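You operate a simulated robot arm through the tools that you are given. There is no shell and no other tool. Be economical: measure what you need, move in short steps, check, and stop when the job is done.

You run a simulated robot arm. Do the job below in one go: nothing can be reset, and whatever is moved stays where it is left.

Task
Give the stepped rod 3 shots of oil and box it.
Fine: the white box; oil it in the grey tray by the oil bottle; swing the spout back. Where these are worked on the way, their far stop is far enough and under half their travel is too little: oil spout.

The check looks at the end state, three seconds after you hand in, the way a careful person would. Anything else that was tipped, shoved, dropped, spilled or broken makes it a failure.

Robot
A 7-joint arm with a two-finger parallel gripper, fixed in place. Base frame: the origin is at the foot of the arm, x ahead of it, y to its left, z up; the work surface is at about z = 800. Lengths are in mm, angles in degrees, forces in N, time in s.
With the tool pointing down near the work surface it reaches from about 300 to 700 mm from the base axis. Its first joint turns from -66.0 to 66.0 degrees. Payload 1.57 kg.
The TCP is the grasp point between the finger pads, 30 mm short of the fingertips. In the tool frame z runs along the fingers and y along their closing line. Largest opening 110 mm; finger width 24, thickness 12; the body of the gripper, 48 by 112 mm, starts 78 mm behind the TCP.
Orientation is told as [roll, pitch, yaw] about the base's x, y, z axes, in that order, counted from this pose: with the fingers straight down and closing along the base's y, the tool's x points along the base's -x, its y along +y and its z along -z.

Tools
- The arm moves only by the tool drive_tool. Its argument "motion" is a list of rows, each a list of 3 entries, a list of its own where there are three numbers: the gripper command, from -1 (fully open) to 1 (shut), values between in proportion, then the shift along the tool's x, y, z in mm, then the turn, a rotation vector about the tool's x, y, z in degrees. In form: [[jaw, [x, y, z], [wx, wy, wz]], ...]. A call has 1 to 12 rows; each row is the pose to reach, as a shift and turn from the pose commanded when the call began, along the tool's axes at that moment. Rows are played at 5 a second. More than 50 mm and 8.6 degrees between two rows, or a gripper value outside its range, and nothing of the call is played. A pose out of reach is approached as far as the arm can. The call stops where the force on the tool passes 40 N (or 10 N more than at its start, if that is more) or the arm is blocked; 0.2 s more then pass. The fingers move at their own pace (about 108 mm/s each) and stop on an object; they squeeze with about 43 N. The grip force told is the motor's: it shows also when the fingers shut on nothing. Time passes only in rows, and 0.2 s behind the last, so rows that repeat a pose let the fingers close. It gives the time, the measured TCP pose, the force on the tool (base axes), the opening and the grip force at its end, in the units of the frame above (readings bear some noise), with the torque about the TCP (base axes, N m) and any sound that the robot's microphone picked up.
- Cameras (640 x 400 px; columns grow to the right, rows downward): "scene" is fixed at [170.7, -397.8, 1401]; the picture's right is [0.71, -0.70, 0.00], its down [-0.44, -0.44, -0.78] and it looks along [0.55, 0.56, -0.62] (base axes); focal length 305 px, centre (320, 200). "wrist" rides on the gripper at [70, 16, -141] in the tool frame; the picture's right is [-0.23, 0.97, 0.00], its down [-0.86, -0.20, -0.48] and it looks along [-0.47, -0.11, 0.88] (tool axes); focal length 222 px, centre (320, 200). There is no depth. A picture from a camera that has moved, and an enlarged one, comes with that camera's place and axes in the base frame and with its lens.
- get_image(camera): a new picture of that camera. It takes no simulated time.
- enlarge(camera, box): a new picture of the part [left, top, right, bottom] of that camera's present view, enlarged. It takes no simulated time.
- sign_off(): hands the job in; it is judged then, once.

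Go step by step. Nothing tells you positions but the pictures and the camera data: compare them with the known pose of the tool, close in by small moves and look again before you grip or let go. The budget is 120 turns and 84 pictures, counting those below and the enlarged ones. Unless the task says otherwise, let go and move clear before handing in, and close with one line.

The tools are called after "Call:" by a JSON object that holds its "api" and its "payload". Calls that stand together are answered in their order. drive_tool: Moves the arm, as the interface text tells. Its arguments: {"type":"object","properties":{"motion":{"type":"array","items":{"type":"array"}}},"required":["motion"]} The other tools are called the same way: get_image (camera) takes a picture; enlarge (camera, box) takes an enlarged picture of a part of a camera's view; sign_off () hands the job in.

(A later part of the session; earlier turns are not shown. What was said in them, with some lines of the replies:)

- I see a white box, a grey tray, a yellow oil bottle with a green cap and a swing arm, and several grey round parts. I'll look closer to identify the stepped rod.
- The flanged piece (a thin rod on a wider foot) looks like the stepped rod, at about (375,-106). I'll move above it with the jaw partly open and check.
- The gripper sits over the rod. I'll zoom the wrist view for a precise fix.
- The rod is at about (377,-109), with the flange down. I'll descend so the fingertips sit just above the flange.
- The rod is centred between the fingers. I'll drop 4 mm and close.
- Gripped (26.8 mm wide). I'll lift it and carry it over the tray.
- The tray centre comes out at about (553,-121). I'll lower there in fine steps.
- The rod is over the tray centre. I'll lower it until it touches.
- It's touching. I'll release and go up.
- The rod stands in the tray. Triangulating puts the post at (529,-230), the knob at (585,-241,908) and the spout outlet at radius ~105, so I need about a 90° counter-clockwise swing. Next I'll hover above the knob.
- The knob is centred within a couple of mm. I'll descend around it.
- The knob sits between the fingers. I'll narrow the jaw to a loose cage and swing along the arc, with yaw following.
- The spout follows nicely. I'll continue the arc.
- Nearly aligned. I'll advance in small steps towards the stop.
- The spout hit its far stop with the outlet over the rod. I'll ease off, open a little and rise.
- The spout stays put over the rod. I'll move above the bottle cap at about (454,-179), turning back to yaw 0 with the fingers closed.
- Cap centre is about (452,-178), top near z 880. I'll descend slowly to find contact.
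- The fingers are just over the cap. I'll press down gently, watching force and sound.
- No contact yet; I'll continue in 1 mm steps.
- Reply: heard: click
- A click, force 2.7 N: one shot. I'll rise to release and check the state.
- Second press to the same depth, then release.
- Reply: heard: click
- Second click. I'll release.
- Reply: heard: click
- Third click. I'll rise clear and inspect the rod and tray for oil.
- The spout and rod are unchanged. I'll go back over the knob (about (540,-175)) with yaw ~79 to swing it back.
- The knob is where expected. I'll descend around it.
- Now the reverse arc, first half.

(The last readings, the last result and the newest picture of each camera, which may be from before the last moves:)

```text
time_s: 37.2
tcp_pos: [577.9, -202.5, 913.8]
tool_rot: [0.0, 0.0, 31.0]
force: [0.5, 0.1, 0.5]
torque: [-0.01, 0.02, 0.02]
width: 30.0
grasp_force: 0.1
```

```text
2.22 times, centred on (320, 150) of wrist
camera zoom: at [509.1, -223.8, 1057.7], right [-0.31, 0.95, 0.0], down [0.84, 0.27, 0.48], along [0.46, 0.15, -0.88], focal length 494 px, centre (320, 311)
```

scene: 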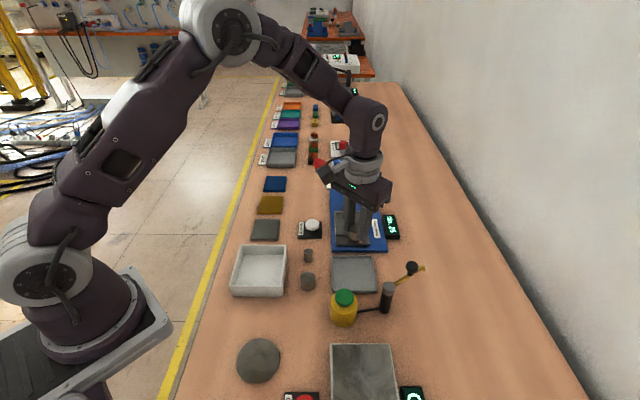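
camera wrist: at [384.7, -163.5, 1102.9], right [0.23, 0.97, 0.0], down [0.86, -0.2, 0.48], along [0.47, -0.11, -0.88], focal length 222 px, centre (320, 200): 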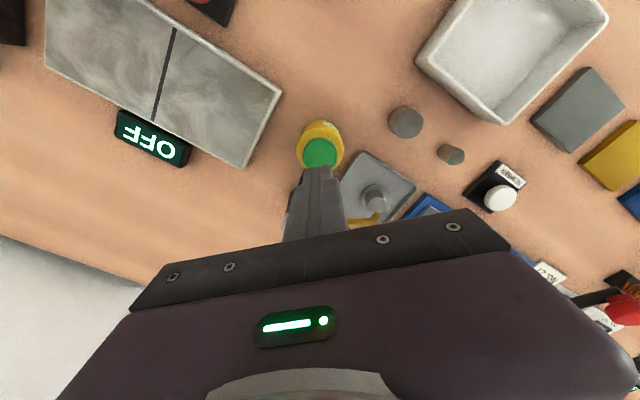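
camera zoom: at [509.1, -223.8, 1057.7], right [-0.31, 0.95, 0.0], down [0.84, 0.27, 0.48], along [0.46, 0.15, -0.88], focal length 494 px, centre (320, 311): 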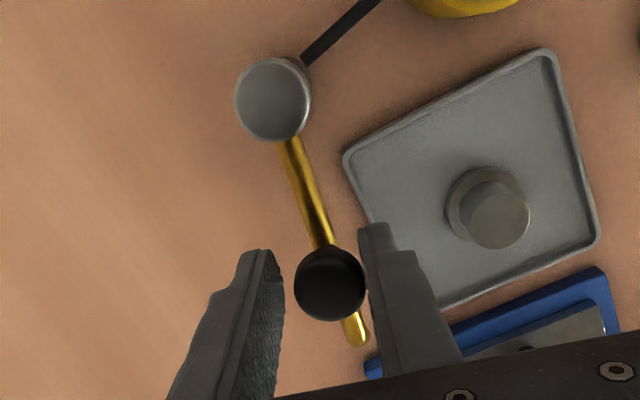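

Second half, finishing in small steps to the home stop.

Call:
{"api": "drive_tool", "payload": {"motion": [[0.45, [0.6, -8, 0], [0, 0, 8]], [0.45, [2.2, -15.9, 0], [0, 0, 16]], [0.45, [5, -23.4, 0], [0, 0, 24]], [0.45, [8.7, -30.5, 0], [0, 0, 32]], [0.45, [13.5, -37, 0], [0, 0, 40]], [0.45, [15.4, -39.1, 0], [0, 0, 43]], [0.45, [17.4, -41.2, 0], [0, 0, 46]], [0.45, [18.4, -42, 0], [0, 0, 47]], [0.45, [19.4, -43, 0], [0, 0, 48.5]], [0.45, [19.4, -43, 0], [0, 0, 48.5]]]}}

Call:
{"api": "enlarge", "payload": {"camera": "wrist", "box": [220, 60, 420, 240]}}

Call:
{"api": "enlarge", "payload": {"camera": "scene", "box": [300, 220, 460, 320]}}

```text
time_s: 39.4
tcp_pos: [582.2, -248.0, 914.4]
tool_rot: [-0.1, 0.0, -17.5]
force: [-0.3, 5.2, 1.4]
torque: [0.1, 0.02, 0.09]
width: 35.2
grasp_force: 2.8
```

```text
2.22 times, centred on (320, 150) of wrist
camera zoom: at [521.2, -212.1, 1057.8], right [0.51, 0.86, 0.0], down [0.76, -0.45, 0.48], along [0.41, -0.24, -0.88], focal length 494 px, centre (320, 311)
```

zoom: 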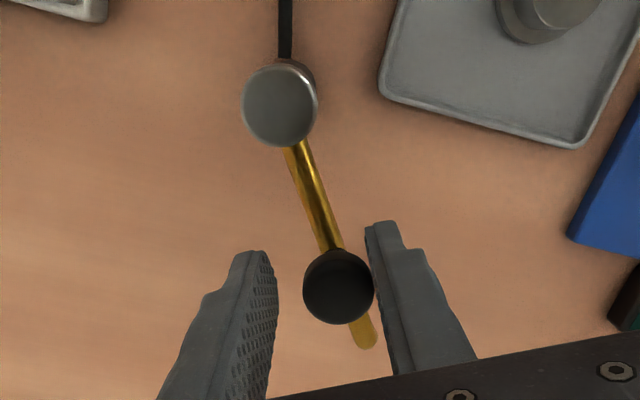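

```text
4.00 times, centred on (380, 270) of scene
camera zoom: at [170.7, -397.7, 1401.0], right [0.71, -0.7, 0.0], down [-0.44, -0.44, -0.78], along [0.55, 0.56, -0.62], focal length 1221 px, centre (80, -80)
```

zoom: 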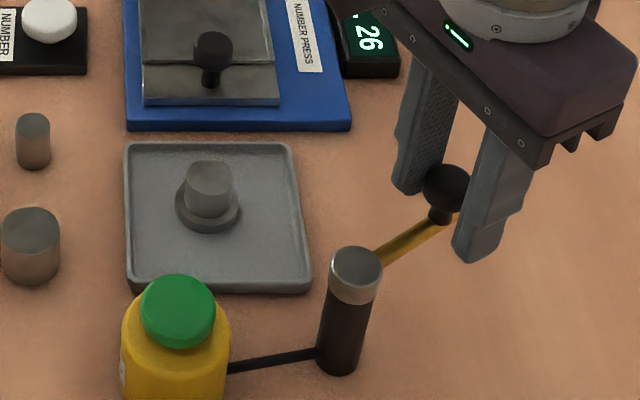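

The spout is back at its home stop. I'll back off, rise and move over the rod at yaw 0.

Call:
{"api": "drive_tool", "payload": {"motion": [[0.45, [0, 3, 0], [0, 0, 0]], [0.2, [0, 4, 0], [0, 0, 0]], [0.2, [0, 3, 0], [0, 0, 0]], [0.2, [0, 3, -45], [0, 0, 0]], [0.1, [0, 3, -85], [0, 0, 0]], [-0.1, [22, 38, -85], [0, 0, -6]], [-0.1, [44, 75, -85], [0, 0, -12]], [-0.1, [66, 112, -85], [0, 0, -17.5]], [-0.1, [66, 112, -60], [0, 0, -17.5]], [-0.1, [66, 112, -60], [0, 0, -17.5]]]}}

Call:
{"api": "enlarge", "payload": {"camera": "wrist", "box": [220, 80, 420, 220]}}

Call:
{"api": "enlarge", "payload": {"camera": "scene", "box": [280, 220, 440, 320]}}

```text
time_s: 41.6
tcp_pos: [552.5, -122.1, 975.7]
tool_rot: [0.0, -0.1, 0.0]
force: [0.6, 0.4, 0.1]
torque: [0.02, -0.02, 0.0]
width: 60.4
grasp_force: 0.0
```

```text
2.86 times, centred on (320, 150) of wrist
camera zoom: at [483.6, -106.2, 1118.3], right [0.23, 0.97, 0.0], down [0.86, -0.2, 0.48], along [0.47, -0.11, -0.88], focal length 635 px, centre (320, 343)
```

zoom: 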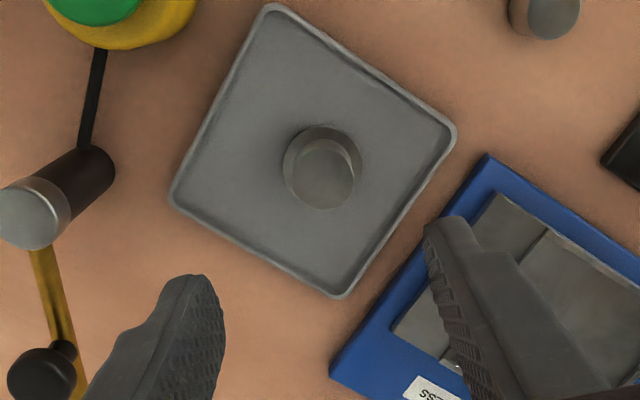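

```text
4.00 times, centred on (360, 270) of scene
camera zoom: at [170.7, -397.8, 1401.0], right [0.71, -0.7, 0.0], down [-0.44, -0.44, -0.78], along [0.55, 0.56, -0.62], focal length 1221 px, centre (160, -80)
```

zoom: 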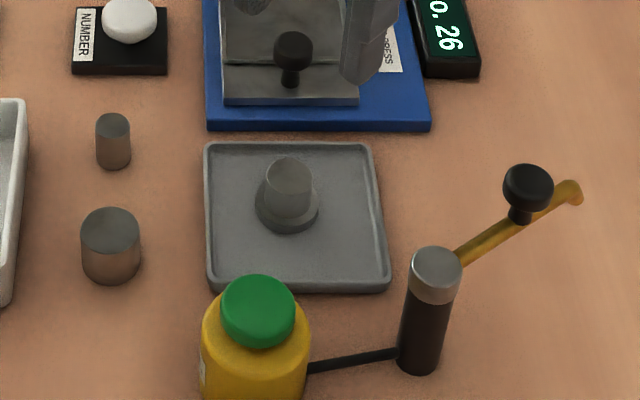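

The spout is home and the rod is untouched in the tray. I'll descend and grip it as before.

Call:
{"api": "drive_tool", "payload": {"motion": [[-0.1, [0, 0, 45], [0, 0, 0]], [-0.1, [0, 0, 90], [0, 0, 0]], [-0.1, [0, 0, 120], [0, 0, 0]], [-0.1, [0, 0, 127], [0, 0, 0]], [0.3, [0, 0, 127], [0, 0, 0]], [1, [0, 0, 127], [0, 0, 0]], [1, [0, 0, 127], [0, 0, 0]], [1, [0, 0, 127], [0, 0, 0]]]}}

```text
time_s: 43.4
tcp_pos: [552.2, -122.9, 847.6]
tool_rot: [0.1, 0.0, 0.0]
force: [0.0, -0.5, -0.1]
torque: [-0.01, -0.05, 0.02]
width: 27.0
grasp_force: 38.1
```

Gripped. I'll lift gently and carry it to above the white box at about (396,31).

Call:
{"api": "drive_tool", "payload": {"motion": [[1, [0, 0, -15], [0, 0, 0]], [1, [0, 0, -45], [0, 0, 0]], [1, [0, 0, -80], [0, 0, 0]], [1, [0, 0, -112], [0, 0, 0]], [1, [26, 26, -112], [0, 0, 0]], [1, [52, 51, -112], [0, 0, 0]], [1, [78, 77, -112], [0, 0, 0]], [1, [104, 103, -112], [0, 0, 0]], [1, [130, 128, -112], [0, 0, 0]], [1, [156, 154, -112], [0, 0, 0]], [1, [156, 154, -112], [0, 0, 0]]]}}

Call:
{"api": "get_image", "payload": {"camera": "wrist"}}

Call:
{"api": "enlarge", "payload": {"camera": "scene", "box": [200, 210, 360, 310]}}

```text
time_s: 45.8
tcp_pos: [397.7, 33.4, 962.0]
tool_rot: [-0.1, -0.1, -0.1]
force: [0.9, -0.2, -1.2]
torque: [0.05, 0.02, 0.03]
width: 26.8
grasp_force: 37.5
```

```text
39 pictures are left
camera wrist: at [327.8, 48.8, 1103.5], right [0.23, 0.97, 0.0], down [0.85, -0.2, 0.48], along [0.47, -0.11, -0.88], focal length 222 px, centre (320, 200)
```

wrist: 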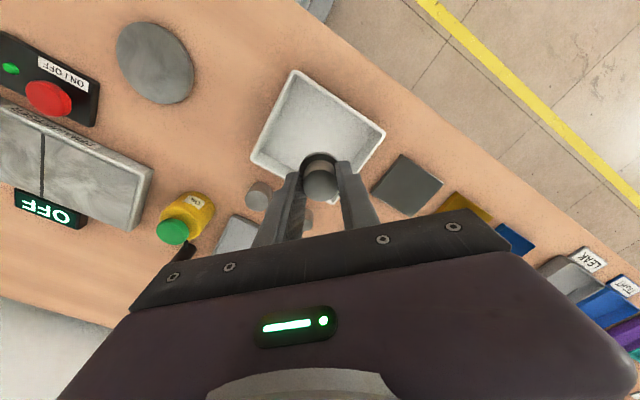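

```text
4.00 times, centred on (280, 260) of scene
camera zoom: at [170.7, -397.8, 1401.0], right [0.71, -0.7, 0.0], down [-0.44, -0.44, -0.78], along [0.55, 0.56, -0.62], focal length 1221 px, centre (480, -40)
```

zoom: 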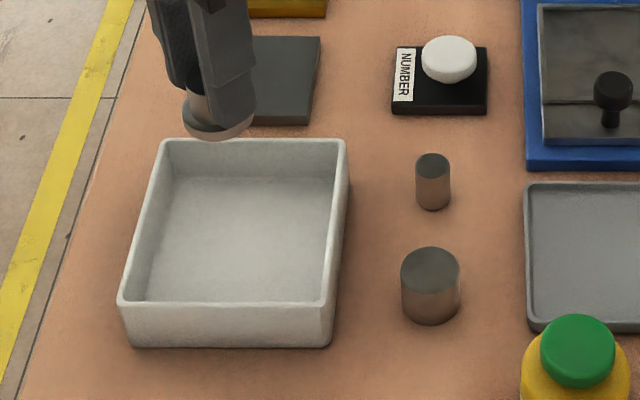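

Centre confirmed at about (395,31). I'll lower partway.

Call:
{"api": "drive_tool", "payload": {"motion": [[1, [2, -2, 35], [0, 0, 0]], [1, [2, -2, 70], [0, 0, 0]], [1, [2, -2, 97], [0, 0, 0]], [1, [2, -2, 97], [0, 0, 0]]]}}

Call:
{"api": "enlarge", "payload": {"camera": "scene", "box": [200, 210, 360, 310]}}

Call:
{"api": "enlarge", "payload": {"camera": "wrist", "box": [200, 40, 440, 220]}}

```text
time_s: 46.8
tcp_pos: [395.3, 30.1, 862.7]
tool_rot: [0.0, 0.1, 0.0]
force: [-0.5, -0.7, -2.5]
torque: [0.02, 0.0, 0.01]
width: 26.7
grasp_force: 38.0
```

```text
4.00 times, centred on (280, 260) of scene
camera zoom: at [170.8, -397.8, 1401.0], right [0.71, -0.7, 0.0], down [-0.44, -0.44, -0.78], along [0.55, 0.56, -0.62], focal length 1221 px, centre (480, -40)
```

zoom: 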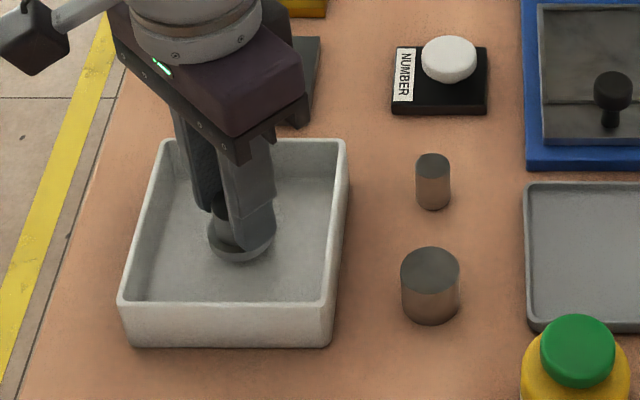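

```text
2.22 times, centred on (320, 130) of wrist
camera zoom: at [326.4, 46.3, 1005.8], right [0.23, 0.97, 0.0], down [0.86, -0.2, 0.48], along [0.47, -0.11, -0.88], focal length 494 px, centre (320, 356)
```

zoom: 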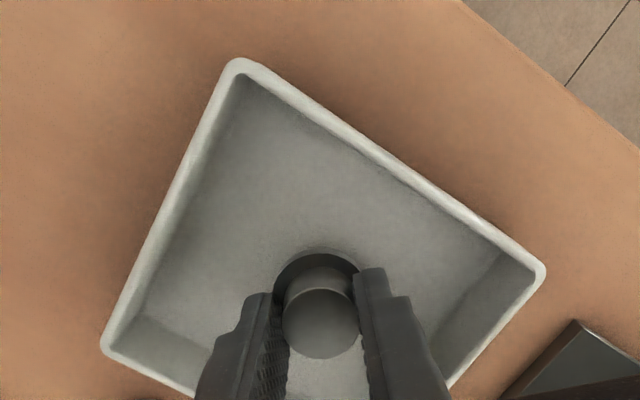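

It's centred inside the box. I'll lower in fine steps to the floor.

Call:
{"api": "drive_tool", "payload": {"motion": [[1, [0, 0, 6], [0, 0, 0]], [1, [0, 0, 10], [0, 0, 0]], [1, [0, 0, 12], [0, 0, 0]], [1, [0, 0, 14], [0, 0, 0]], [1, [0, 0, 14], [0, 0, 0]]]}}

```text
time_s: 48.0
tcp_pos: [396.7, 30.5, 849.6]
tool_rot: [0.0, 0.1, 0.0]
force: [-0.1, -0.6, -2.2]
torque: [0.0, 0.03, -0.03]
width: 26.8
grasp_force: 37.1
```

Call:
{"api": "drive_tool", "payload": {"motion": [[1, [0, 0, 1], [0, 0, 0]], [1, [0, 0, 2], [0, 0, 0]], [1, [0, 0, 3], [0, 0, 0]], [1, [0, 0, 3], [0, 0, 0]]]}}

```text
time_s: 49.0
tcp_pos: [395.3, 29.2, 847.3]
tool_rot: [0.1, 0.0, 0.1]
force: [1.0, 0.7, 31.1]
torque: [0.0, -0.08, 0.01]
width: 26.9
grasp_force: 37.7
```

Firm contact with the box floor. I'll back off slightly, release and rise.

Call:
{"api": "drive_tool", "payload": {"motion": [[1, [0, 0, -1.5], [0, 0, 0]], [0.5, [0, 0, -2], [0, 0, 0]], [-0.1, [0, 0, -2], [0, 0, 0]], [-0.1, [0, 0, -2], [0, 0, 0]], [-0.1, [0, 0, -30], [0, 0, 0]], [-0.1, [0, 0, -75], [0, 0, 0]], [-0.1, [0, 0, -120], [0, 0, 0]], [-0.1, [0, 45, -150], [0, 0, 0]], [-0.1, [0, 90, -180], [0, 0, 0]], [-0.1, [0, 90, -180], [0, 0, 0]]]}}

Call:
{"api": "get_image", "payload": {"camera": "scene"}}

Call:
{"api": "enlarge", "payload": {"camera": "scene", "box": [210, 210, 430, 340]}}

```text
refused: row 8 steps farther than a row can; nothing moved
```

```text
35 pictures are left
```

scene: 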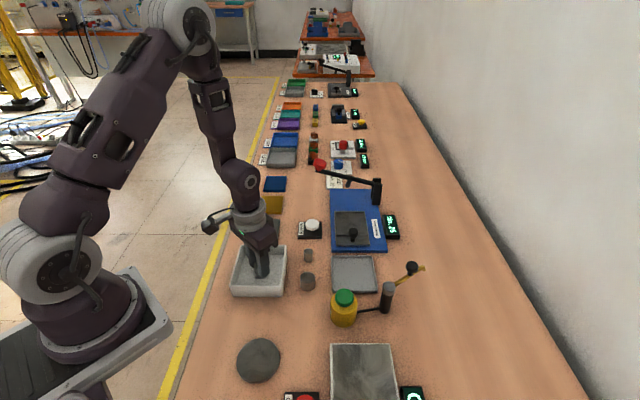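

```text
2.91 times, centred on (320, 275) of scene
camera zoom: at [170.4, -397.9, 1401.0], right [0.71, -0.7, 0.0], down [-0.44, -0.44, -0.78], along [0.55, 0.56, -0.62], focal length 888 px, centre (320, -18)
```

zoom: 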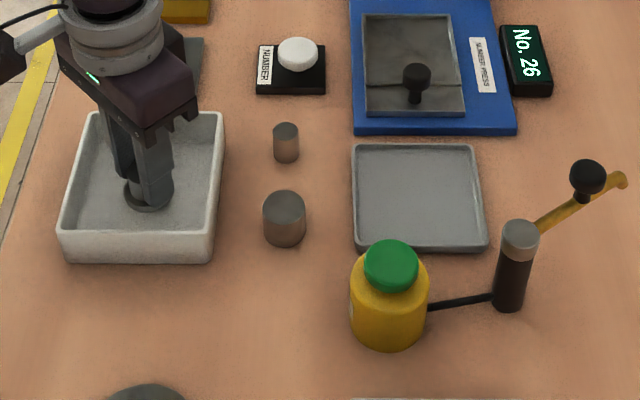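

One row's step was too long and the call was refused; I'll repeat it with shorter steps.

Call:
{"api": "drive_tool", "payload": {"motion": [[1, [0, 0, -1.5], [0, 0, 0]], [0.5, [0, 0, -2], [0, 0, 0]], [-0.1, [0, 0, -2], [0, 0, 0]], [-0.1, [0, 0, -2], [0, 0, 0]], [-0.1, [0, 0, -30], [0, 0, 0]], [-0.1, [0, 0, -75], [0, 0, 0]], [-0.1, [0, 0, -120], [0, 0, 0]], [-0.1, [0, 30, -150], [0, 0, 0]], [-0.1, [0, 60, -180], [0, 0, 0]], [-0.1, [0, 90, -200], [0, 0, 0]]]}}

Call:
{"api": "enlarge", "payload": {"camera": "scene", "box": [210, 210, 430, 340]}}

Call:
{"api": "get_image", "payload": {"camera": "wrist"}}

```text
time_s: 51.2
tcp_pos: [396.3, 121.3, 1046.5]
tool_rot: [0.0, 0.0, 0.0]
force: [-0.3, -0.5, 0.0]
torque: [-0.01, -0.01, 0.03]
width: 60.6
grasp_force: 0.1
```

```text
2.91 times, centred on (320, 275) of scene
camera zoom: at [170.7, -397.9, 1401.0], right [0.71, -0.7, 0.0], down [-0.44, -0.44, -0.78], along [0.55, 0.56, -0.62], focal length 888 px, centre (320, -18)
```

zoom: 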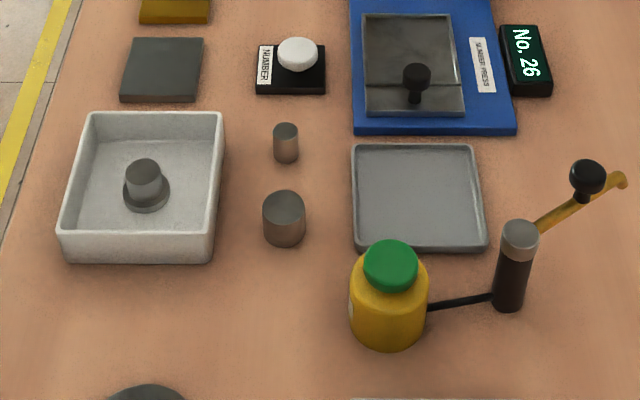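

```text
32 pictures are left
camera wrist: at [326.5, 136.9, 1190.1], right [0.23, 0.97, 0.0], down [0.86, -0.2, 0.48], along [0.47, -0.11, -0.88], focal length 222 px, centre (320, 200)
```

wrist: 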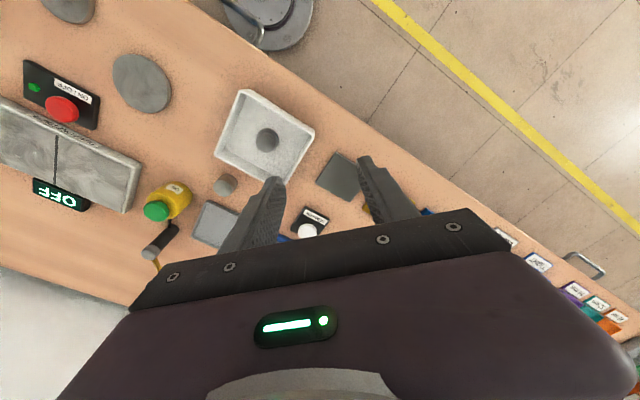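

The rod stands in the white box, the spout is home, nothing else was disturbed and the gripper is clear. I'm handing in.

Call:
{"api": "sign_off", "payload": {}}

```text
The job is handed in.
```

I pressed the oil bottle's cap three times over the stepped rod in the grey tray, swung the spout back to its home stop and stood the rod in the white box. Each press clicked, but I couldn't see oil on the rod clearly enough to confirm it.
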